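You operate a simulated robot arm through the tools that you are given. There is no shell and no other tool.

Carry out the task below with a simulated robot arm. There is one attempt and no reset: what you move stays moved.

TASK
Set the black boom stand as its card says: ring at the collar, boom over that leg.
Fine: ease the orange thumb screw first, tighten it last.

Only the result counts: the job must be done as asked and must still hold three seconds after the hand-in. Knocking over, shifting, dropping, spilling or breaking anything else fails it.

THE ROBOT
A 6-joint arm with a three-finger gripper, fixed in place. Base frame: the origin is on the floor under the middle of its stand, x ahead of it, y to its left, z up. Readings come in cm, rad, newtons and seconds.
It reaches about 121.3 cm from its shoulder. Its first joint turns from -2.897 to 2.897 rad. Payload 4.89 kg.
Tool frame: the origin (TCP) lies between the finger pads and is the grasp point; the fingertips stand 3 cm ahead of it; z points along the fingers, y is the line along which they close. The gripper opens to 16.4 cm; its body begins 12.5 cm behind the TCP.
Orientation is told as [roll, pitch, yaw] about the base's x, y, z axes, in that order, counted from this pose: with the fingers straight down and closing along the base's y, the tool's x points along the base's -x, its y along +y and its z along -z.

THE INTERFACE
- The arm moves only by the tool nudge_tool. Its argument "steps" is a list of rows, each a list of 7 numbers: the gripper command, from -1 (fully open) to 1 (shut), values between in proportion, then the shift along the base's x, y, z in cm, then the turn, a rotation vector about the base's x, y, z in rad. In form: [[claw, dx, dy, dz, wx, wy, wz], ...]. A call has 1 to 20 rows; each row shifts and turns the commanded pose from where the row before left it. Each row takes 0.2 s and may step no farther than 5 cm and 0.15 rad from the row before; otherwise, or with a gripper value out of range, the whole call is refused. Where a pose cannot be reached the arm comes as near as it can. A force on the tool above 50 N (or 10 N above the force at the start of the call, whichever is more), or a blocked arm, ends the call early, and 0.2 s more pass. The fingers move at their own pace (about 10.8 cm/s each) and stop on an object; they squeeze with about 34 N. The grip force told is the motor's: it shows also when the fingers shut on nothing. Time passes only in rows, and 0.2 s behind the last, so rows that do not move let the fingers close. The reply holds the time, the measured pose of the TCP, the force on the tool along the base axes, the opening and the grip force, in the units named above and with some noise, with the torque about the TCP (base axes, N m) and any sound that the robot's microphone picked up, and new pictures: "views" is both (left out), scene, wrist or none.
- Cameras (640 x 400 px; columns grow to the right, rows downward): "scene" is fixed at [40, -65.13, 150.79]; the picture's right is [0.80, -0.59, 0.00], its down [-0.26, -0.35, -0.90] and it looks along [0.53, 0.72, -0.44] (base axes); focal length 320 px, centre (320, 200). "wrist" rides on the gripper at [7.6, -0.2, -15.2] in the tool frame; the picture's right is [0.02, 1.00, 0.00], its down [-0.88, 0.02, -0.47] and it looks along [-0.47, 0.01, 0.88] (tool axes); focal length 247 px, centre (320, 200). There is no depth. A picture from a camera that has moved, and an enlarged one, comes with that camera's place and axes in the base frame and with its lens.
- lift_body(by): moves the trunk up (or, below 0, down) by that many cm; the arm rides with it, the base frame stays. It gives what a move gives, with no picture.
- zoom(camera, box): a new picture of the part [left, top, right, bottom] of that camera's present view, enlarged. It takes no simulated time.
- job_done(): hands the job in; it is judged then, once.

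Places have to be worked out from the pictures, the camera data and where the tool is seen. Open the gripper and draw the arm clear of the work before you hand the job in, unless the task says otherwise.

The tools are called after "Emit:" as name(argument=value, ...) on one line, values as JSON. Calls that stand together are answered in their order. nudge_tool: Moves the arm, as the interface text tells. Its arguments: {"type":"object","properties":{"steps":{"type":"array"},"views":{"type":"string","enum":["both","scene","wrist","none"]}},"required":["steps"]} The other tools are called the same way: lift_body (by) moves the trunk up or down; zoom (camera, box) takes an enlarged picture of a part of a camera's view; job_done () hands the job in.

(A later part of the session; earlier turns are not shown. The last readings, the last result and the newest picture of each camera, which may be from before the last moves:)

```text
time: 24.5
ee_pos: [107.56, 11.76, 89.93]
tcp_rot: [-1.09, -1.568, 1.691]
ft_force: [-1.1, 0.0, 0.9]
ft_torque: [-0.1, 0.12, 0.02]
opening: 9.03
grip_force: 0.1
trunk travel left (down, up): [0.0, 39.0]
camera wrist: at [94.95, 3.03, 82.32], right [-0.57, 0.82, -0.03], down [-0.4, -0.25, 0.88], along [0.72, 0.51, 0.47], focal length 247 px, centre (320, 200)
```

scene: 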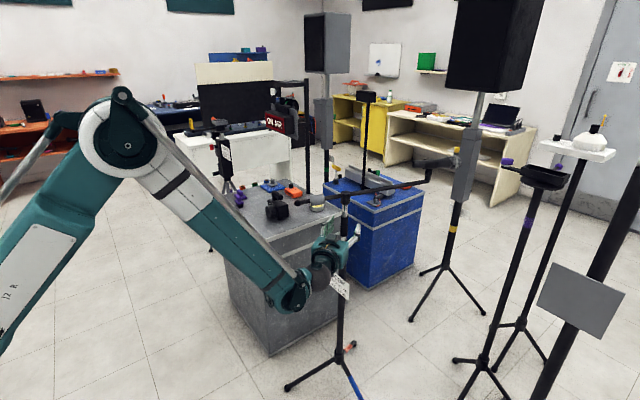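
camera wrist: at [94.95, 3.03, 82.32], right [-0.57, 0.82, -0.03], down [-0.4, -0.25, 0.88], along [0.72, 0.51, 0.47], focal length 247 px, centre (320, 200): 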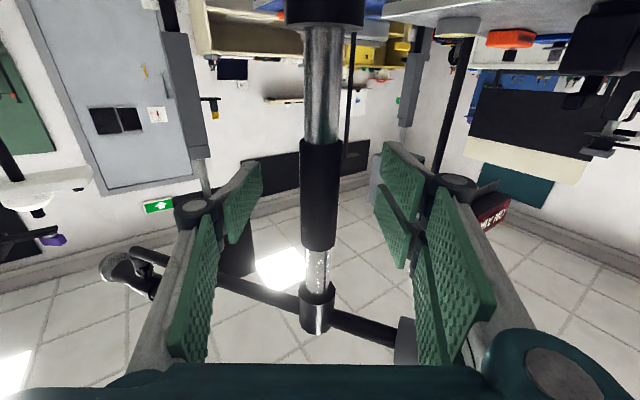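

The sleeve is centred between the pads and the wrist camera sees the collar. I close in stages onto the sleeve.

Emit:
nudge_tool(steps=[[0.3, 0, 0, 0, 0, 0, 0], [0.6, 0, 0, 0, 0, 0, 0], [0.6, 0, 0, 0, 0, 0, 0], [0.8, 0, 0, 0, 0, 0, 0], [1, 0, 0, 0, 0, 0, 0], [1, 0, 0, 0, 0, 0, 0]], views="wrist")

Emit:
zoom(camera="scene", box=[270, 180, 390, 300])

```text
time: 25.9
ee_pos: [107.58, 11.72, 89.85]
tcp_rot: [-0.946, -1.567, 1.545]
ft_force: [7.6, -1.1, 3.7]
ft_torque: [1.26, 0.59, -0.08]
opening: 2.65
grip_force: 44.9
trunk travel left (down, up): [0.0, 39.0]
camera wrist: at [94.99, 3.06, 82.27], right [-0.57, 0.82, -0.02], down [-0.4, -0.25, 0.88], along [0.72, 0.51, 0.47], focal length 247 px, centre (320, 200)
```

wrist: 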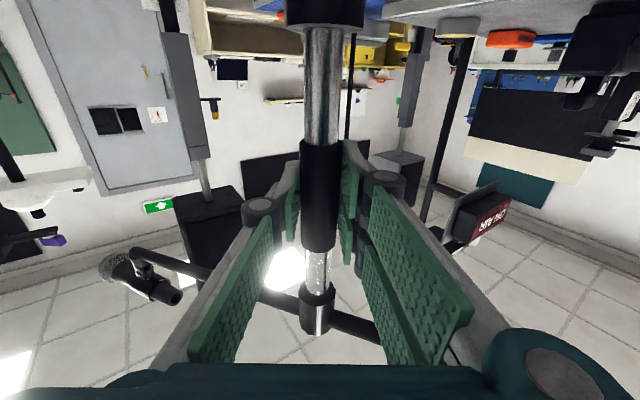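

```text
3.33 times, centred on (330, 240) of scene
camera zoom: at [40.0, -65.13, 150.79], right [0.8, -0.59, 0.0], down [-0.26, -0.35, -0.9], along [0.53, 0.72, -0.44], focal length 1065 px, centre (287, 67)
```

zoom: 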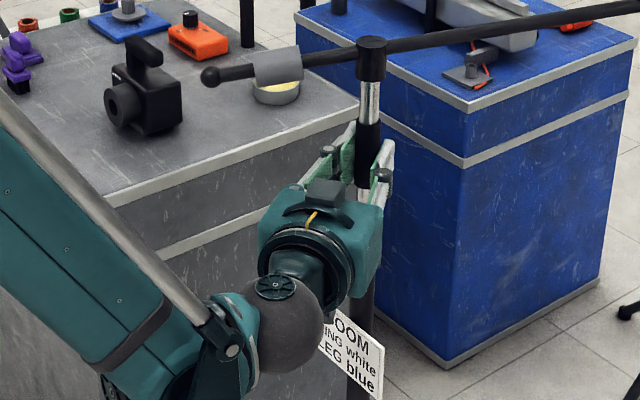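

I have the sleeve (opening 2.65). As a gentle test I lift 0.4 cm and watch force and whether the tube slides in the collar.

Emit:
nudge_tool(steps=[[1, 0, 0, 0.2, 0, 0, 0], [1, 0, 0, 0.2, 0, 0, 0], [1, 0, 0, 0, 0, 0, 0]], views="wrist")

Emit:
zoom(camera="wrist", box=[240, 0, 400, 100])

```text
time: 26.7
ee_pos: [107.52, 11.79, 90.32]
tcp_rot: [-1.032, -1.568, 1.631]
ft_force: [-15.8, -9.0, -5.6]
ft_torque: [0.78, 1.22, 0.06]
opening: 2.63
grip_force: 44.9
trunk travel left (down, up): [0.0, 39.0]
camera wrist: at [95.0, 3.05, 82.62], right [-0.57, 0.82, -0.03], down [-0.4, -0.25, 0.88], along [0.72, 0.51, 0.47], focal length 247 px, centre (320, 200)
```

wrist: 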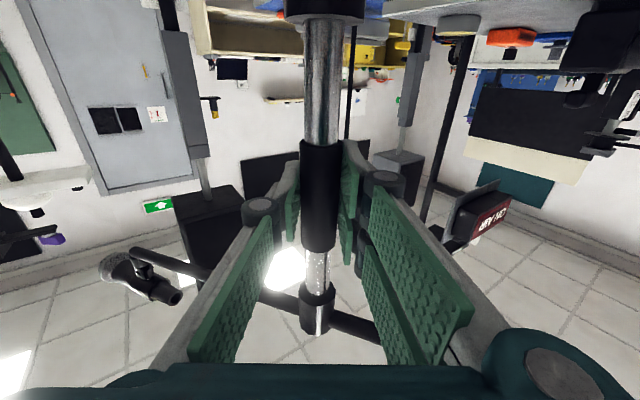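

```text
4.00 times, centred on (320, 50) of wrist
camera zoom: at [95.0, 3.05, 82.62], right [-0.57, 0.82, -0.03], down [-0.4, -0.25, 0.88], along [0.72, 0.51, 0.47], focal length 988 px, centre (320, 800)
```

zoom: 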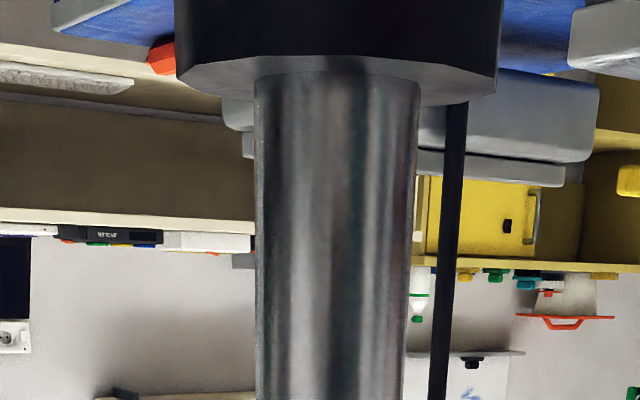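

The tube slides freely in the collar (collar moved in view, force only a few newtons), so the screw is eased enough. I first swing the boom, turning −z about the pole (which sits about 0.4 cm ahead of the TCP), because that also moves the gripper out of the scene camera's line to the collar.

Emit:
nudge_tool(steps=[[1, -0.015, 0.03, 0, 0, 0, -0.1], [1, -0.012, 0.035, 0, 0, 0, -0.1], [1, -0.008, 0.04, 0, 0, 0, -0.1], [1, -0.005, 0.04, 0, 0, 0, -0.1], [1, 0, 0, 0, 0, 0, 0]])

```text
time: 27.9
ee_pos: [107.7, 11.94, 90.25]
tcp_rot: [-0.982, -1.565, 1.181]
ft_force: [8.5, 8.2, 1.4]
ft_torque: [1.16, -0.22, 0.21]
opening: 2.57
grip_force: 44.9
trunk travel left (down, up): [0.0, 39.0]
camera wrist: at [92.72, 8.86, 82.66], right [-0.2, 0.98, -0.03], down [-0.47, -0.07, 0.88], along [0.86, 0.19, 0.47], focal length 247 px, centre (320, 200)
```

scene: 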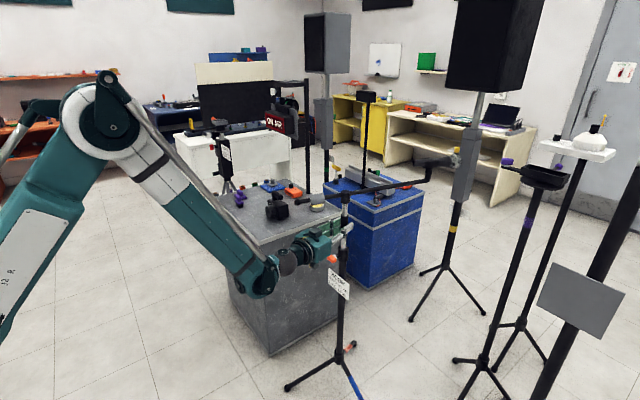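
wrist: 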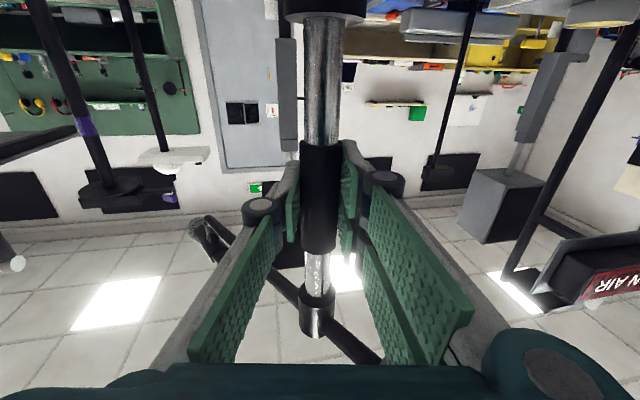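

The tool yawed 0.4 rad but the boom looks unmoved, so the sleeve seems to have turned in the pads. I zoom in to compare with before.

Emit:
zoom(camera="scene", box=[270, 180, 390, 300])

Emit:
zoom(camera="scene", box=[300, 140, 480, 250])

Emit:
zoom(camera="scene", box=[280, 320, 400, 400])

```text
3.33 times, centred on (330, 240) of scene
camera zoom: at [40.0, -65.13, 150.79], right [0.8, -0.59, 0.0], down [-0.26, -0.35, -0.9], along [0.53, 0.72, -0.44], focal length 1065 px, centre (287, 67)
```

zoom: 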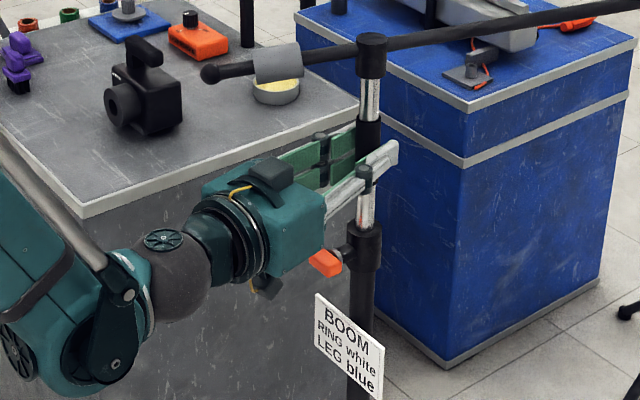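

```text
3.56 times, centred on (390, 195) of scene
camera zoom: at [40.0, -65.13, 150.79], right [0.8, -0.59, 0.0], down [-0.26, -0.35, -0.9], along [0.53, 0.72, -0.44], focal length 1136 px, centre (71, 218)
```

zoom: 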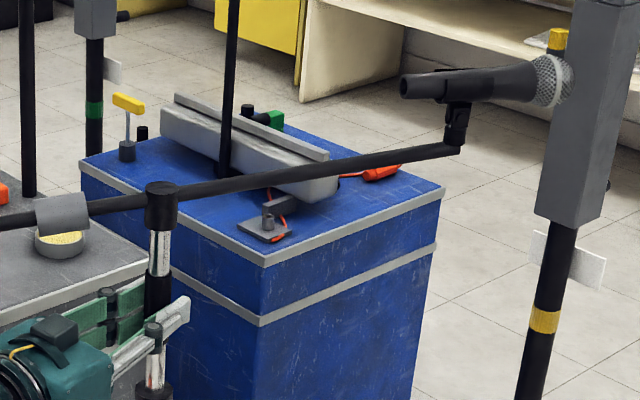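

```text
5.00 times, centred on (340, 360) of scene
camera zoom: at [40.0, -65.13, 150.79], right [0.8, -0.59, 0.0], down [-0.26, -0.35, -0.9], along [0.53, 0.72, -0.44], focal length 1598 px, centre (220, -600)
```

zoom: 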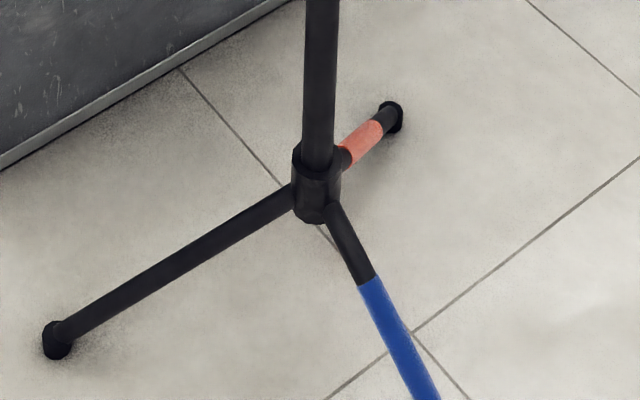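

The boom barely turned (slipping in the pads), while the stand base has not moved at all. But the collar is now visible to the scene camera, so I set the height first: lift 2 cm and look for the rings.

Emit:
nudge_tool(steps=[[1, 0, 0, 0.5, 0, 0, 0], [1, 0, 0, 0.5, 0, 0, 0], [1, 0, 0, 0.5, 0, 0, 0], [1, 0, 0, 0.5, 0, 0, 0], [1, 0, 0, 0, 0, 0, 0]], views="wrist")

Emit:
zoom(camera="scene", box=[310, 180, 380, 280])

```text
time: 29.1
ee_pos: [107.71, 12.02, 92.13]
tcp_rot: [-1.035, -1.565, 1.235]
ft_force: [-11.7, 8.7, -6.1]
ft_torque: [0.86, 0.5, 0.38]
opening: 2.57
grip_force: 45.2
trunk travel left (down, up): [0.0, 39.0]
camera wrist: at [92.72, 8.84, 84.56], right [-0.2, 0.98, -0.03], down [-0.47, -0.07, 0.88], along [0.86, 0.19, 0.47], focal length 247 px, centre (320, 200)
```

wrist: 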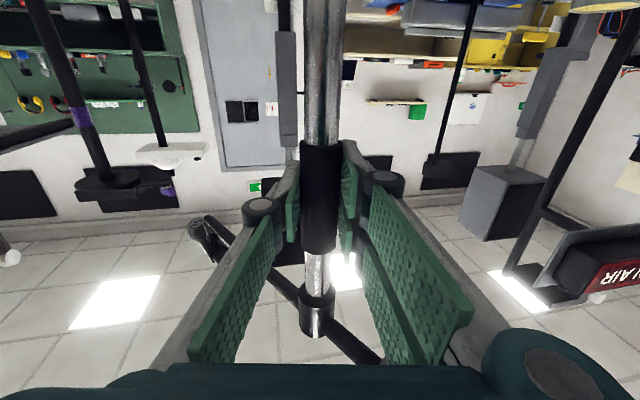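

```text
4.00 times, centred on (345, 230) of scene
camera zoom: at [40.0, -65.13, 150.79], right [0.8, -0.59, 0.0], down [-0.26, -0.35, -0.9], along [0.53, 0.72, -0.44], focal length 1278 px, centre (220, 80)
```

zoom: 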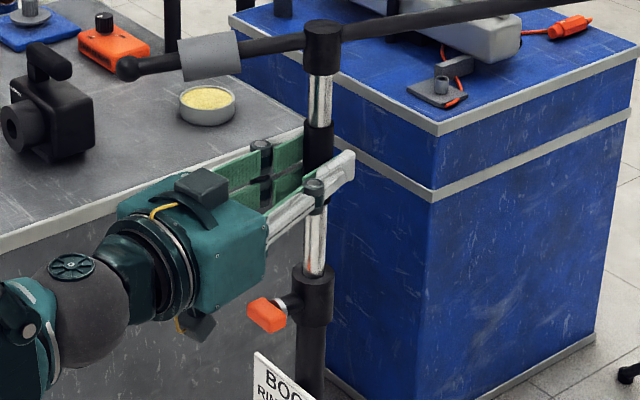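

The tube rose 2 cm and slides well; no ring yet. I continue.

Emit:
nudge_tool(steps=[[1, 0, 0, 0.5, 0, 0, 0], [1, 0, 0, 0.5, 0, 0, 0], [1, 0, 0, 0.5, 0, 0, 0], [1, 0, 0, 0.5, 0, 0, 0], [1, 0, 0, 0, 0, 0, 0]], views="none")

Emit:
zoom(camera="scene", box=[310, 180, 380, 280])

Emit:
zoom(camera="scene", box=[330, 220, 360, 270])

```text
time: 30.3
ee_pos: [107.7, 12.05, 94.26]
tcp_rot: [-1.109, -1.564, 1.31]
ft_force: [-21.8, 11.3, -6.0]
ft_torque: [0.98, 0.54, 0.41]
opening: 2.55
grip_force: 45.4
trunk travel left (down, up): [0.0, 39.0]
```

```text
4.00 times, centred on (345, 230) of scene
camera zoom: at [40.0, -65.13, 150.79], right [0.8, -0.59, 0.0], down [-0.26, -0.35, -0.9], along [0.53, 0.72, -0.44], focal length 1278 px, centre (220, 80)
```

zoom: 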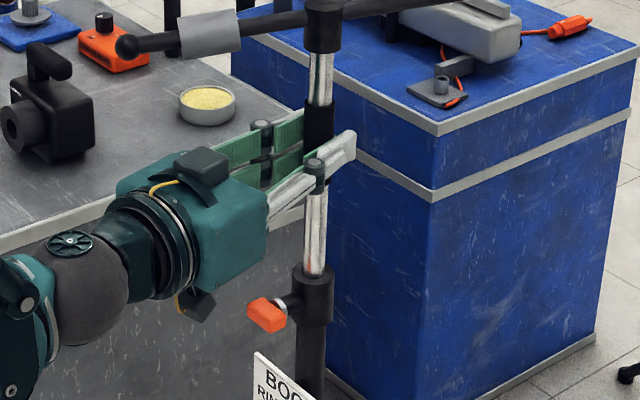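

```text
8.00 times, centred on (345, 245) of scene
camera zoom: at [40.0, -65.13, 150.79], right [0.8, -0.59, 0.0], down [-0.26, -0.35, -0.9], along [0.53, 0.72, -0.44], focal length 2556 px, centre (120, -160)
```

zoom: 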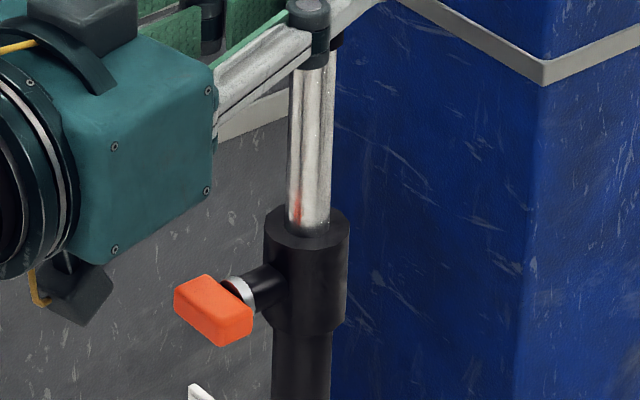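

Lifted about 4.4 cm and still no ring, so I keep going up.

Emit:
nudge_tool(steps=[[1, 0.02, 0, 0.5, 0, 0, 0], [1, 0, 0, 0.5, 0, 0, 0], [1, 0, 0, 0.5, 0, 0, 0], [1, 0, 0, 0, 0, 0, 0]], views="none")

Emit:
zoom(camera="scene", box=[330, 220, 360, 270])

```text
time: 31.3
ee_pos: [107.78, 11.91, 95.89]
tcp_rot: [-1.149, -1.568, 1.348]
ft_force: [-24.9, 8.6, -5.6]
ft_torque: [1.0, 0.37, 0.36]
opening: 2.57
grip_force: 45.3
trunk travel left (down, up): [0.0, 39.0]
```

```text
8.00 times, centred on (345, 245) of scene
camera zoom: at [40.0, -65.13, 150.79], right [0.8, -0.59, 0.0], down [-0.26, -0.35, -0.9], along [0.53, 0.72, -0.44], focal length 2556 px, centre (120, -160)
```

zoom: 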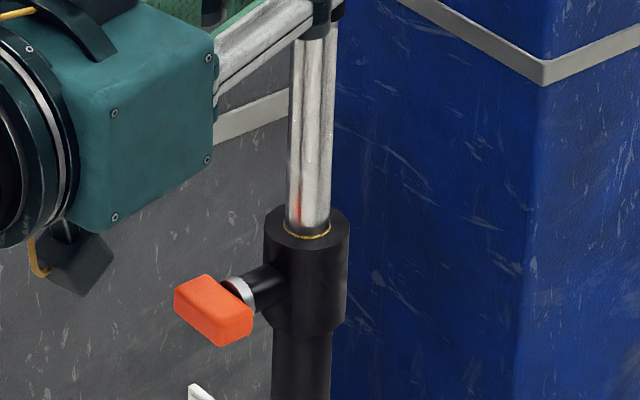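

A yellow ring is just emerging from the collar; white must come lower down the tube. I keep lifting, easing x by −0.1 to see if the side load drops.

Emit:
nudge_tool(steps=[[1, -0.1, 0, 0.5, 0, 0, 0], [1, 0, 0, 0.5, 0, 0, 0], [1, 0, 0, 0.5, 0, 0, 0], [1, 0, 0, 0, 0, 0, 0]], views="none")

Emit:
zoom(camera="scene", box=[330, 220, 360, 270])

```text
time: 32.3
ee_pos: [107.68, 11.96, 97.12]
tcp_rot: [-0.906, -1.567, 1.106]
ft_force: [15.9, 3.7, -0.5]
ft_torque: [0.94, 0.07, 0.36]
opening: 2.55
grip_force: 45.2
trunk travel left (down, up): [0.0, 39.0]
```

```text
8.00 times, centred on (345, 245) of scene
camera zoom: at [40.0, -65.13, 150.79], right [0.8, -0.59, 0.0], down [-0.26, -0.35, -0.9], along [0.53, 0.72, -0.44], focal length 2556 px, centre (120, -160)
```

zoom: 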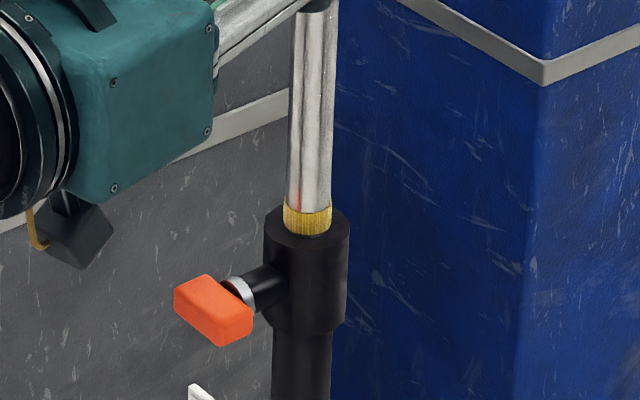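

The yellow ring is now out by about 1.2 cm, and the x load responded (−25 to +16 N), so a +0.04 correction should null it. I lift further looking for white.

Emit:
nudge_tool(steps=[[1, 0.04, 0, 0.5, 0, 0, 0], [1, 0, 0, 0.5, 0, 0, 0], [1, 0, 0, 0.5, 0, 0, 0], [1, 0, 0, 0, 0, 0, 0]], views="none")

Emit:
zoom(camera="scene", box=[330, 220, 360, 270])

```text
time: 33.3
ee_pos: [107.72, 11.99, 98.43]
tcp_rot: [-0.858, -1.564, 1.057]
ft_force: [13.6, 1.4, -5.2]
ft_torque: [0.86, 0.12, 0.3]
opening: 2.55
grip_force: 45.4
trunk travel left (down, up): [0.0, 39.0]
```

```text
8.00 times, centred on (345, 245) of scene
camera zoom: at [40.0, -65.13, 150.79], right [0.8, -0.59, 0.0], down [-0.26, -0.35, -0.9], along [0.53, 0.72, -0.44], focal length 2556 px, centre (120, -160)
```

zoom: 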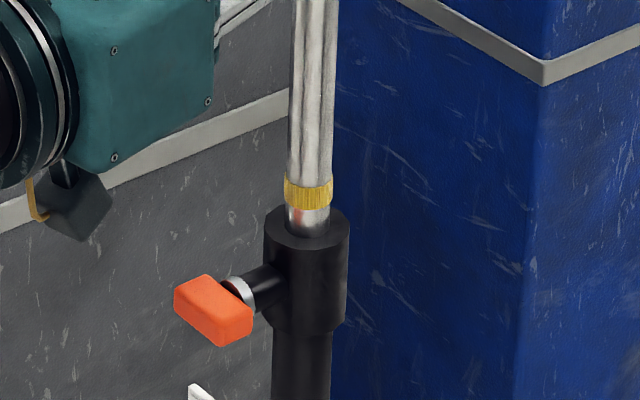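

The yellow ring has passed fully above the collar. I keep raising for the next ring.

Emit:
nudge_tool(steps=[[1, 0.02, 0, 0.5, 0, 0, 0], [1, 0, 0, 0.5, 0, 0, 0], [1, 0, 0, 0.5, 0, 0, 0], [1, 0, 0, 0.5, 0, 0, 0], [1, 0, 0, 0, 0, 0, 0]], views="none")

Emit:
zoom(camera="scene", box=[330, 220, 360, 270])

```text
time: 34.5
ee_pos: [107.63, 11.97, 100.78]
tcp_rot: [-1.157, -1.568, 1.358]
ft_force: [-28.2, -1.7, -4.8]
ft_torque: [0.8, 0.46, 0.36]
opening: 2.57
grip_force: 45.0
trunk travel left (down, up): [0.0, 39.0]
```

```text
8.00 times, centred on (345, 245) of scene
camera zoom: at [40.0, -65.13, 150.79], right [0.8, -0.59, 0.0], down [-0.26, -0.35, -0.9], along [0.53, 0.72, -0.44], focal length 2556 px, centre (120, -160)
```

zoom: 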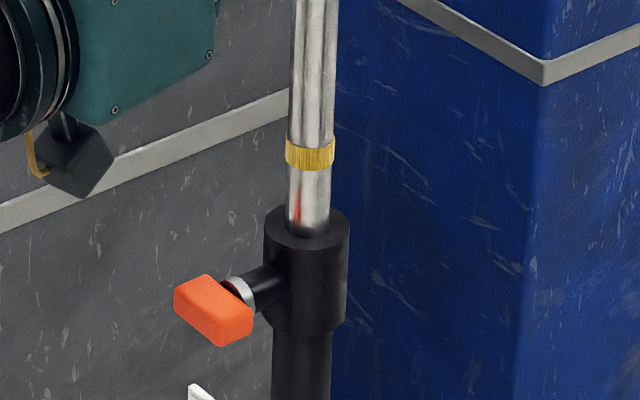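

The tube is up about 10.9 cm in all and nothing white yet; I correct x slightly and continue.

Emit:
nudge_tool(steps=[[1, -0.05, 0, 0.5, 0, 0, 0], [1, 0, 0, 0.5, 0, 0, 0], [1, 0, 0, 0.5, 0, 0, 0], [1, 0, 0, 0.5, 0, 0, 0], [1, 0, 0, 0, 0, 0, 0]], views="none")

Emit:
zoom(camera="scene", box=[330, 220, 360, 270])

```text
time: 35.7
ee_pos: [107.87, 12.02, 102.79]
tcp_rot: [-0.946, -1.566, 1.148]
ft_force: [7.8, 11.0, -1.4]
ft_torque: [1.01, -0.01, 0.32]
opening: 2.6
grip_force: 45.1
trunk travel left (down, up): [0.0, 39.0]
```

```text
8.00 times, centred on (345, 245) of scene
camera zoom: at [40.0, -65.13, 150.79], right [0.8, -0.59, 0.0], down [-0.26, -0.35, -0.9], along [0.53, 0.72, -0.44], focal length 2556 px, centre (120, -160)
```

zoom: 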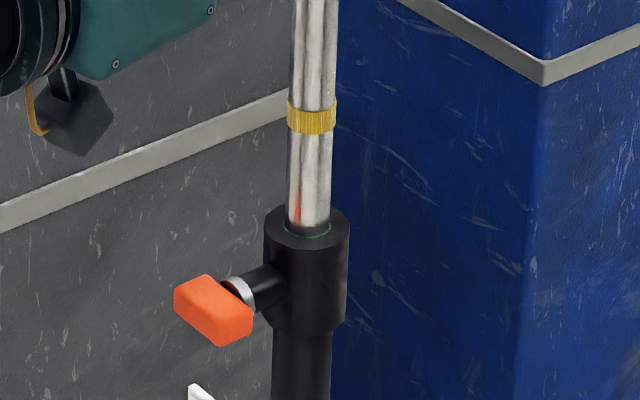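

A green ring is just appearing, about 7 cm below the yellow one, so the next should come about 7 cm further on. I continue in two stages.

Emit:
nudge_tool(steps=[[1, 0, 0, 0.5, 0, 0, 0], [1, 0, 0, 0.5, 0, 0, 0], [1, 0, 0, 0.5, 0, 0, 0], [1, 0, 0, 0.5, 0, 0, 0], [1, 0, 0, 0.5, 0, 0, 0], [1, 0, 0, 0.5, 0, 0, 0], [1, 0, 0, 0, 0, 0, 0]])

Emit:
zoom(camera="scene", box=[330, 220, 360, 270])

```text
time: 37.3
ee_pos: [107.8, 11.99, 105.79]
tcp_rot: [-0.899, -1.565, 1.101]
ft_force: [7.8, 4.9, -5.7]
ft_torque: [0.87, 0.25, 0.3]
opening: 2.57
grip_force: 45.1
trunk travel left (down, up): [0.0, 39.0]
camera wrist: at [92.78, 8.86, 98.2], right [-0.2, 0.98, -0.03], down [-0.47, -0.07, 0.88], along [0.86, 0.19, 0.47], focal length 247 px, centre (320, 200)
```

scene: 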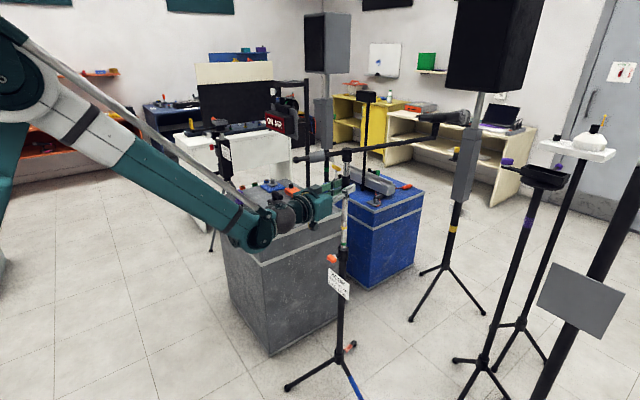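
wrist: 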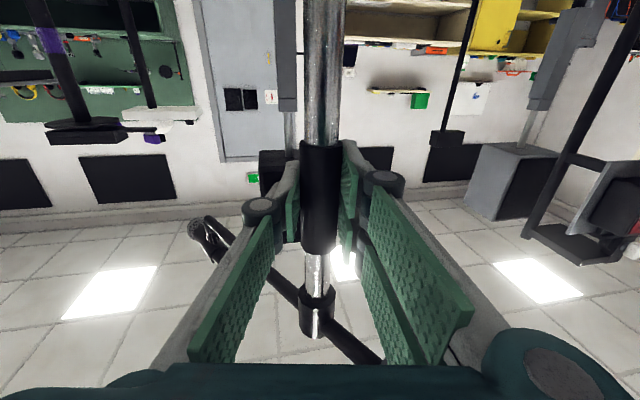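

```text
8.00 times, centred on (345, 245) of scene
camera zoom: at [40.0, -65.13, 150.79], right [0.8, -0.59, 0.0], down [-0.26, -0.35, -0.9], along [0.53, 0.72, -0.44], focal length 2556 px, centre (120, -160)
```

zoom: 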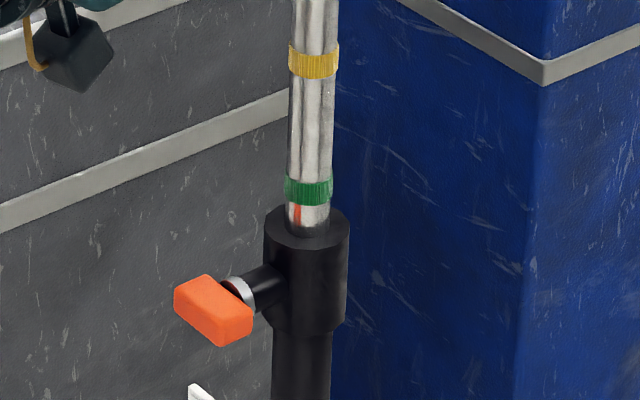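

Green is out and sliding is smooth at TCP z=105.8. I lift another 3.5 cm.

Emit:
nudge_tool(steps=[[1, 0, 0, 0.5, 0, 0, 0], [1, 0, 0, 0.5, 0, 0, 0], [1, 0, 0, 0.5, 0, 0, 0], [1, 0, 0, 0.5, 0, 0, 0], [1, 0, 0, 0.5, 0, 0, 0], [1, 0, 0, 0.5, 0, 0, 0], [1, 0, 0, 0.5, 0, 0, 0], [1, 0, 0, 0, 0, 0, 0]], views="none")

Emit:
zoom(camera="scene", box=[330, 220, 360, 270])

```text
time: 39.1
ee_pos: [107.73, 11.97, 109.25]
tcp_rot: [-0.965, -1.565, 1.168]
ft_force: [4.4, 21.7, -6.8]
ft_torque: [1.07, 0.41, 0.4]
opening: 2.58
grip_force: 44.6
trunk travel left (down, up): [0.0, 39.0]
```

```text
8.00 times, centred on (345, 245) of scene
camera zoom: at [40.0, -65.13, 150.79], right [0.8, -0.59, 0.0], down [-0.26, -0.35, -0.9], along [0.53, 0.72, -0.44], focal length 2556 px, centre (120, -160)
```

zoom: 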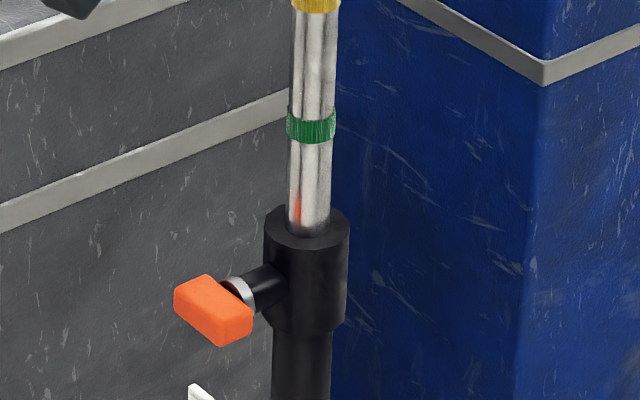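

Still clean tube below green; I nudge y a little to relieve the load and lift 1.5 cm more.

Emit:
nudge_tool(steps=[[1, 0, 0.04, 0.5, 0, 0, 0], [1, 0, 0, 0.5, 0, 0, 0], [1, 0, 0, 0.5, 0, 0, 0], [1, 0, 0, 0, 0, 0, 0]], views="none")

Emit:
zoom(camera="scene", box=[330, 220, 360, 270])

```text
time: 40.1
ee_pos: [107.74, 12.08, 110.68]
tcp_rot: [-0.951, -1.564, 1.152]
ft_force: [8.6, 19.2, -4.4]
ft_torque: [0.98, 0.46, 0.29]
opening: 2.55
grip_force: 44.4
trunk travel left (down, up): [0.0, 39.0]
```

```text
8.00 times, centred on (345, 245) of scene
camera zoom: at [40.0, -65.13, 150.79], right [0.8, -0.59, 0.0], down [-0.26, -0.35, -0.9], along [0.53, 0.72, -0.44], focal length 2556 px, centre (120, -160)
```

zoom: 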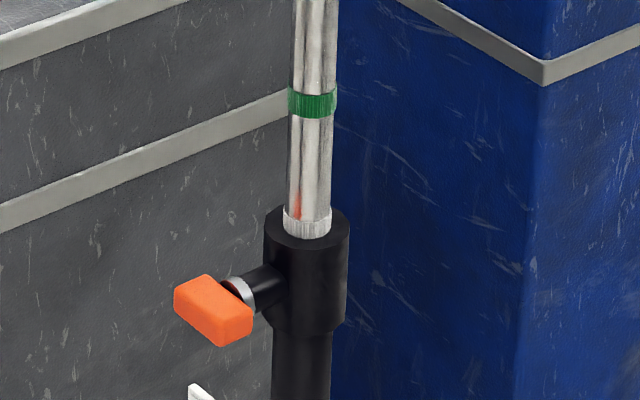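

The white ring has come up at the collar. I zoom in more to judge how much of it is showing.

Emit:
zoom(camera="scene", box=[338, 238, 356, 254])

Emit:
zoom(camera="scene", box=[338, 222, 356, 238])

```text
16.00 times, centred on (347, 246) of scene
camera zoom: at [40.0, -65.13, 150.79], right [0.8, -0.59, 0.0], down [-0.26, -0.35, -0.9], along [0.53, 0.72, -0.44], focal length 5112 px, centre (-112, -536)
```

zoom: 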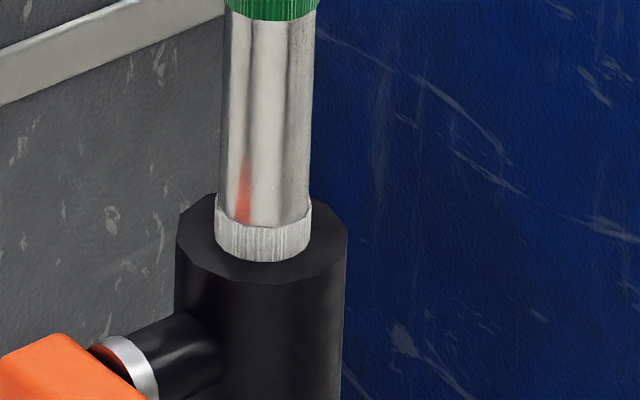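

```text
16.00 times, centred on (347, 230) of scene
camera zoom: at [40.0, -65.13, 150.79], right [0.8, -0.59, 0.0], down [-0.26, -0.35, -0.9], along [0.53, 0.72, -0.44], focal length 5112 px, centre (-112, -280)
```

zoom: 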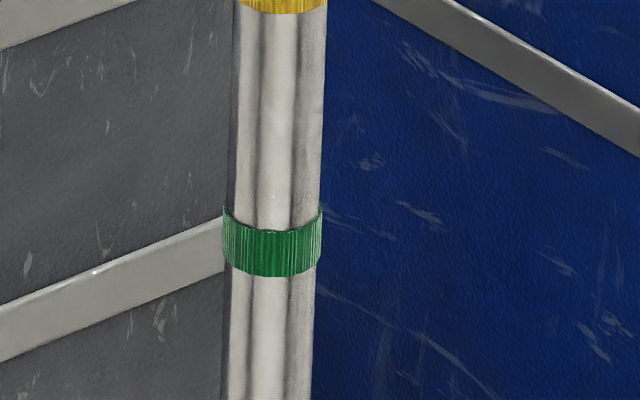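

The white ring shows 0.9 of its 1.2 cm height just above the collar's rim, a good "at the collar" setting. I open the grip a little and check that the tube stays up by itself.

Emit:
nudge_tool(steps=[[0.6, 0, 0, 0, 0, 0, 0], [0.3, 0, 0, 0, 0, 0, 0], [0.3, 0, 0, 0, 0, 0, 0]], views="wrist")

Emit:
zoom(camera="scene", box=[338, 238, 356, 254])

```text
time: 40.9
ee_pos: [107.65, 11.82, 110.79]
tcp_rot: [-1.013, -1.565, 1.21]
ft_force: [0.2, 0.1, -0.3]
ft_torque: [0.02, -0.02, 0.04]
opening: 5.75
grip_force: 0.0
trunk travel left (down, up): [0.0, 39.0]
camera wrist: at [92.74, 8.75, 103.09], right [-0.2, 0.98, -0.03], down [-0.47, -0.07, 0.88], along [0.86, 0.19, 0.47], focal length 247 px, centre (320, 200)
```

wrist: 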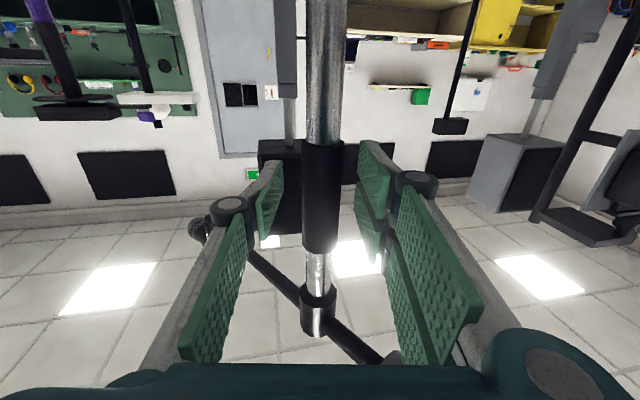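

```text
16.00 times, centred on (347, 246) of scene
camera zoom: at [40.0, -65.13, 150.79], right [0.8, -0.59, 0.0], down [-0.26, -0.35, -0.9], along [0.53, 0.72, -0.44], focal length 5112 px, centre (-112, -536)
```

zoom: 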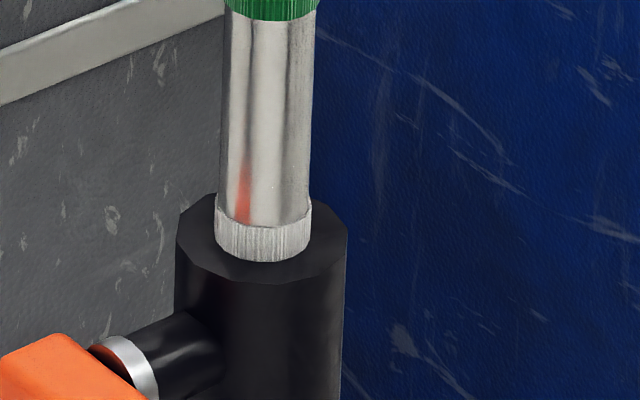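

The tube holds by itself. Now for the boom: I zoom to measure its present line (ball end, head, mic end) before choosing the push.

Emit:
zoom(camera="scene", box=[280, 90, 440, 190])

```text
4.00 times, centred on (360, 140) of scene
camera zoom: at [40.0, -65.13, 150.79], right [0.8, -0.59, 0.0], down [-0.26, -0.35, -0.9], along [0.53, 0.72, -0.44], focal length 1278 px, centre (160, 440)
```

zoom: 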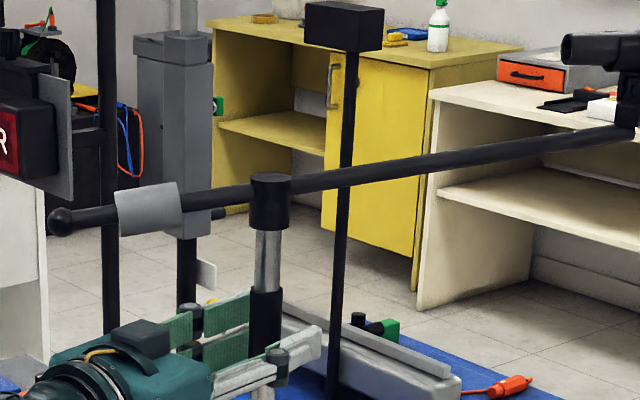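

The boom's axis is at about z=123.4 with azimuth about −24°; the counterweight sits at azimuth about 156°, roughly 10.5 cm from the pole at z≈122. The sleeve slips in rotation, so I will swing it from above by straddling the counterweight with the tool pointing down. First I back straight out of the sleeve.

Emit:
nudge_tool(steps=[[0.3, -3.5, -0.7, 0, 0, 0, 0], [0.3, -3.5, -0.7, 0, 0, 0, 0], [0.3, -3.5, -0.7, 0, 0, 0, 0], [0.3, -3.5, -0.7, 0, 0, 0, 0], [0.3, -3.5, -1.5, 0, 0, 0, -0.1], [0.3, -2, -3, 0, 0, 0, -0.1]])

Emit:
zoom(camera="scene", box=[338, 238, 356, 254])

```text
time: 42.3
ee_pos: [88.36, 4.33, 110.45]
tcp_rot: [-0.92, -1.564, 0.919]
ft_force: [2.4, -0.8, -0.8]
ft_torque: [-0.01, -0.16, -0.02]
opening: 5.75
grip_force: 0.2
trunk travel left (down, up): [0.0, 39.0]
camera wrist: at [72.94, 4.3, 102.81], right [0.0, 1.0, -0.03], down [-0.47, 0.02, 0.88], along [0.88, 0.01, 0.47], focal length 247 px, centre (320, 200)
```

scene: 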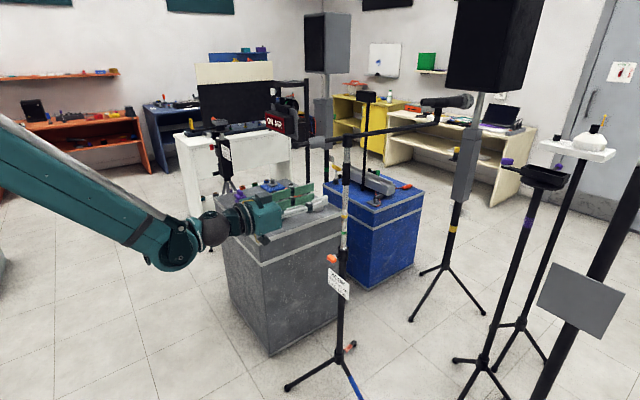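
wrist: 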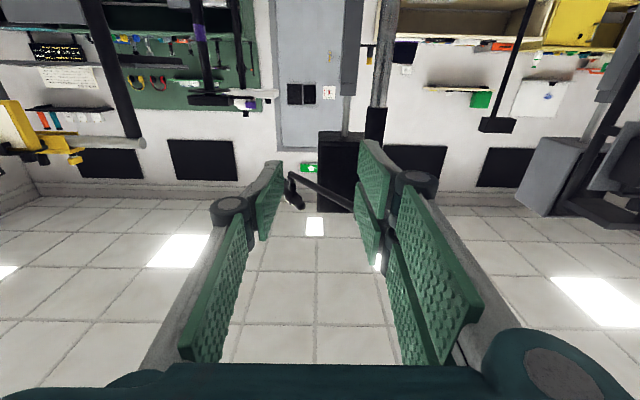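

```text
16.00 times, centred on (347, 246) of scene
camera zoom: at [40.0, -65.13, 150.79], right [0.8, -0.59, 0.0], down [-0.26, -0.35, -0.9], along [0.53, 0.72, -0.44], focal length 5112 px, centre (-112, -536)
```

zoom: 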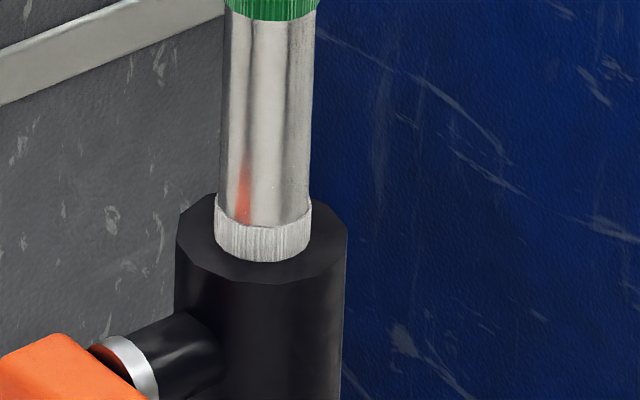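

The ring setting has held after letting go. I now turn the tool to point straight down while rising and staying to the −y side, clear of the boom.

Emit:
nudge_tool(steps=[[0.3, -0.6, -0.4, 1.9, 0, 0.1428, 0], [0.3, -0.6, -0.4, 1.9, 0, 0.1428, 0], [0.3, -0.6, -0.4, 1.9, 0, 0.1428, 0], [0.3, -0.6, -0.4, 1.9, 0, 0.1428, 0], [0.3, -0.6, -0.4, 1.9, 0, 0.1428, 0], [0.3, -0.6, -0.4, 1.9, 0, 0.1428, 0], [0.3, -0.6, -0.4, 1.9, 0, 0.1428, 0], [0.3, -0.6, -0.4, 1.9, 0, 0.1428, 0], [0.3, -0.6, -0.4, 1.9, 0, 0.1428, 0], [0.3, -0.6, -0.4, 1.9, 0, 0.1428, 0], [0.3, -0.6, -0.4, 1.9, 0, 0.1428, 0]])

```text
time: 44.7
ee_pos: [81.58, 0.18, 131.05]
tcp_rot: [-0.012, -0.051, 0.003]
ft_force: [-1.9, 0.2, 0.2]
ft_torque: [-0.02, -0.26, 0.01]
opening: 5.75
grip_force: 0.1
out of reach, approached as far as the arm can: row 1
trunk travel left (down, up): [0.0, 39.0]
camera wrist: at [73.09, 0.22, 145.83], right [-0.02, 1.0, -0.02], down [0.85, 0.03, 0.52], along [0.52, 0.0, -0.85], focal length 247 px, centre (320, 200)
```

scene: 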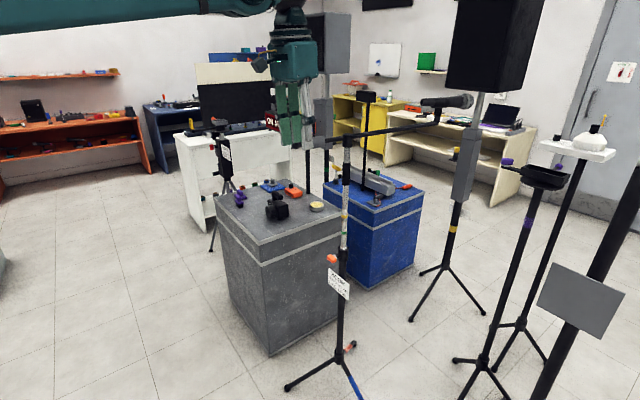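
wrist: 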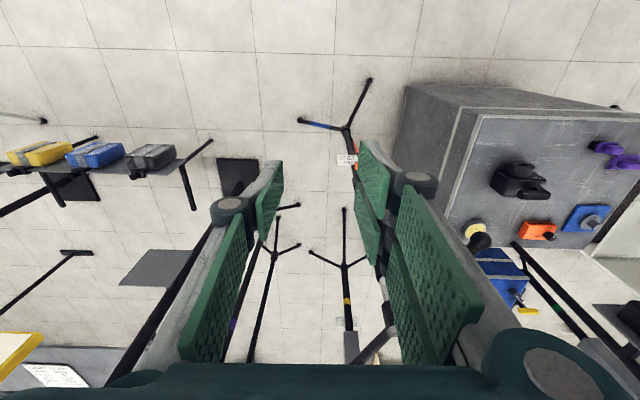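

Tool is pointing down (with a 0.05 rad tilt left over). I zoom the wrist view to find the ball end and counterweight from here.

Emit:
zoom(camera="wrist", box=[420, 190, 560, 330])

Emit:
zoom(camera="wrist", box=[280, 60, 400, 180])

Emit:
zoom(camera="scene", box=[260, 60, 400, 180])

```text
2.86 times, centred on (490, 260) of wrist
camera zoom: at [73.09, 0.22, 145.83], right [-0.02, 1.0, -0.02], down [0.85, 0.03, 0.52], along [0.52, 0.0, -0.85], focal length 706 px, centre (-166, 29)
```

zoom: 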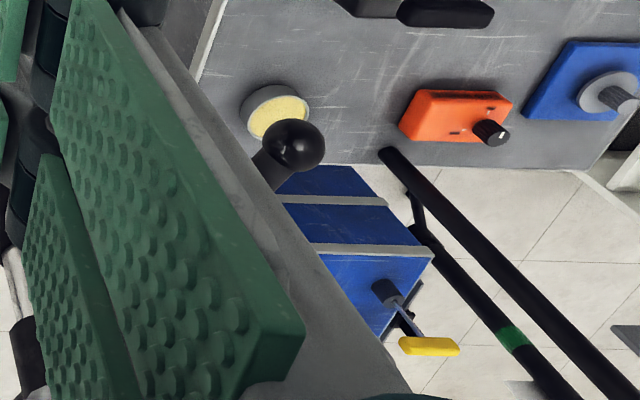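

```text
3.33 times, centred on (340, 120) of wrist
camera zoom: at [73.09, 0.22, 145.83], right [-0.02, 1.0, -0.02], down [0.85, 0.03, 0.52], along [0.52, 0.0, -0.85], focal length 823 px, centre (253, 467)
```

zoom: 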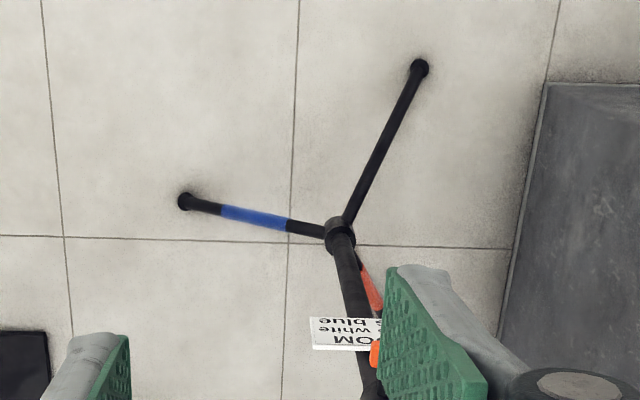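

```text
3.33 times, centred on (330, 120) of scene
camera zoom: at [40.0, -65.13, 150.79], right [0.8, -0.59, 0.0], down [-0.26, -0.35, -0.9], along [0.53, 0.72, -0.44], focal length 1065 px, centre (287, 467)
```

zoom: 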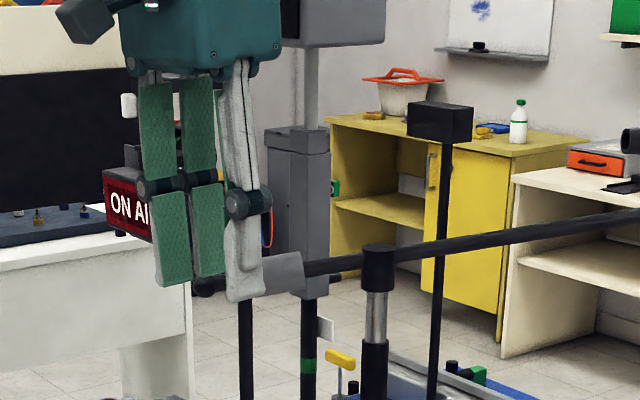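

The ball end is at about (93, 20.3, 121.5), so the boom azimuth is about −29° and the counterweight centre about (99.5, 16.6, 122.3). I align the tool with the rod and move above it, tips clear over the top.

Emit:
nudge_tool(steps=[[0.0, 2.9, 2.7, 0.2, 0, 0.05, -0.085], [0.0, 2.9, 2.7, 0.2, 0, 0, -0.085], [0.0, 3.0, 2.7, 0.2, 0, 0, -0.085], [0.0, 3.0, 2.7, 0.2, 0, 0, -0.085], [0.0, 3.0, 2.8, 0.2, 0, 0, -0.085], [0.0, 3.0, 2.8, 0, 0, 0, -0.081]])

```text
time: 46.1
ee_pos: [99.54, 16.28, 132.22]
tcp_rot: [-0.015, -0.006, -0.504]
ft_force: [-2.4, -2.8, 1.9]
ft_torque: [0.42, -0.34, 0.0]
opening: 8.2
grip_force: 0.0
trunk travel left (down, up): [0.0, 39.0]
camera wrist: at [92.71, 20.18, 147.41], right [0.46, 0.89, -0.02], down [0.78, -0.4, 0.48], along [0.42, -0.23, -0.88], focal length 247 px, centre (320, 200)
```

scene: 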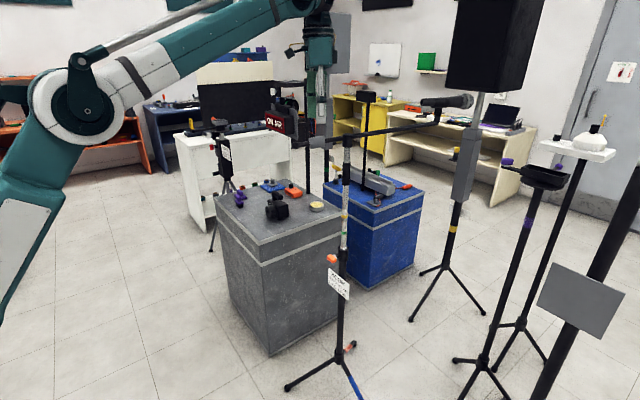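
wrist: 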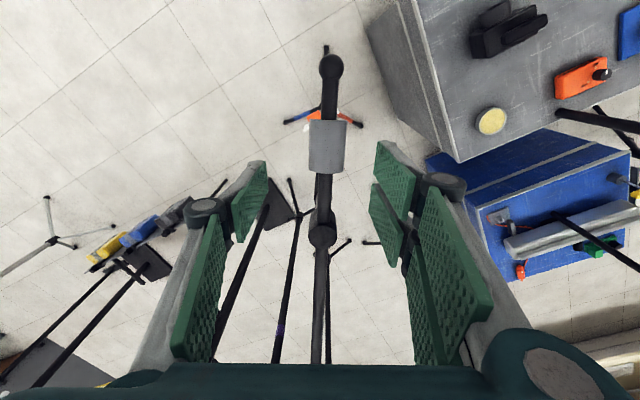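

The boom lies almost exactly along the tool's x axis (rod azimuth ≈150.5°), and the counterweight is at about (99.2, 17.3). I centre over it and descend to straddle it with open fingers.

Emit:
nudge_tool(steps=[[0.0, -0.3, 0.95, 0, 0, 0, 0], [0.0, 0, 0, -3.1, 0, 0, 0], [0.0, 0, 0, -3.1, 0, 0, 0], [0.0, 0, 0, -3.1, 0, 0, 0]])

```text
time: 47.1
ee_pos: [99.43, 17.33, 122.85]
tcp_rot: [-0.016, -0.004, -0.503]
ft_force: [-0.3, -0.5, 0.0]
ft_torque: [0.01, -0.06, -0.01]
opening: 8.22
grip_force: 0.1
trunk travel left (down, up): [0.0, 39.0]
camera wrist: at [92.57, 21.11, 138.0], right [0.46, 0.89, -0.02], down [0.78, -0.4, 0.48], along [0.42, -0.23, -0.88], focal length 247 px, centre (320, 200)
```

scene: 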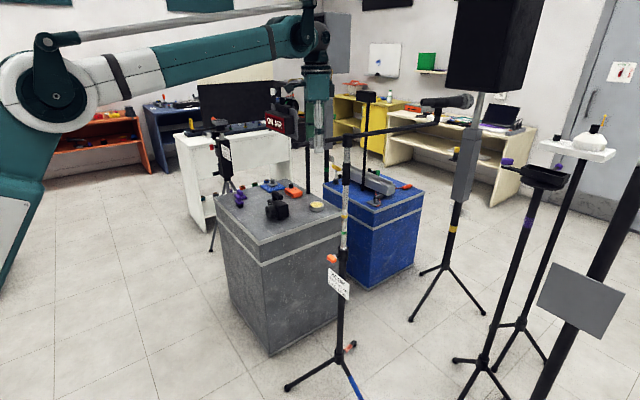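
wrist: 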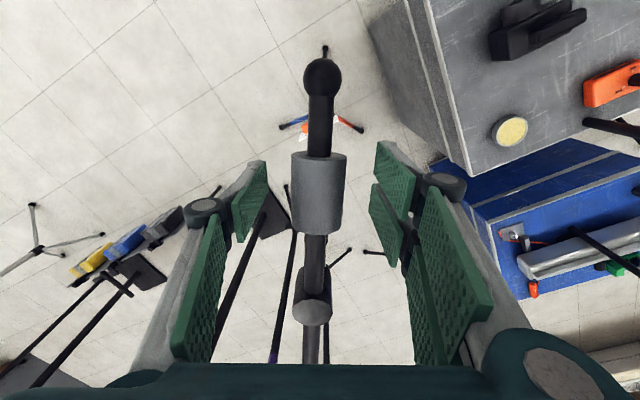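

The fingers straddle the counterweight and it is centred. I close to about 4.5 cm, a snug but loose fit, and start swinging it clockwise about the pole in small arc steps.

Emit:
nudge_tool(steps=[[0.45, 0, 0, 0, 0, 0, 0], [0.45, 0, 0, 0, 0, 0, 0], [0.45, 0.536, 0.845, 0, 0, 0, -0.1], [0.45, 0.616, 0.786, 0, 0, 0, -0.1], [0.45, 0, 0, 0, 0, 0, 0]])

Emit:
zoom(camera="scene", box=[338, 238, 356, 254])

```text
time: 48.3
ee_pos: [100.3, 18.9, 122.87]
tcp_rot: [-0.018, -0.007, -0.703]
ft_force: [0.0, 0.4, -0.7]
ft_torque: [-0.05, 0.01, 0.05]
opening: 4.52
grip_force: 0.0
trunk travel left (down, up): [0.0, 39.0]
camera wrist: at [94.47, 24.08, 137.9], right [0.63, 0.78, -0.02], down [0.69, -0.55, 0.48], along [0.36, -0.31, -0.88], focal length 247 px, centre (320, 200)
```

scene: 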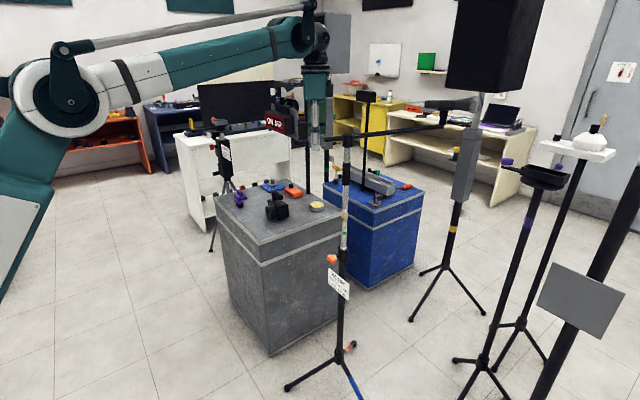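
wrist: 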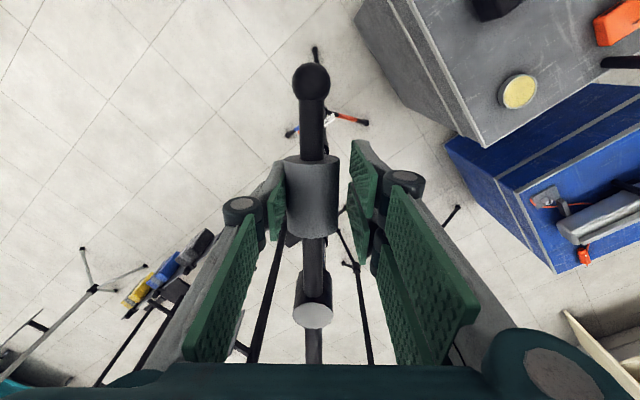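

```text
16.00 times, centred on (347, 246) of scene
camera zoom: at [40.0, -65.13, 150.79], right [0.8, -0.59, 0.0], down [-0.26, -0.35, -0.9], along [0.53, 0.72, -0.44], focal length 5112 px, centre (-112, -536)
```

zoom: 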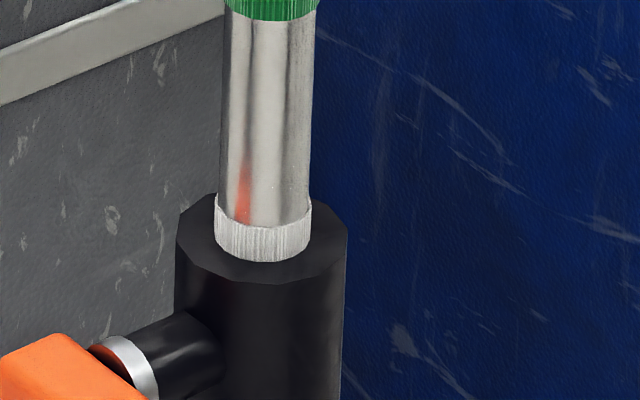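

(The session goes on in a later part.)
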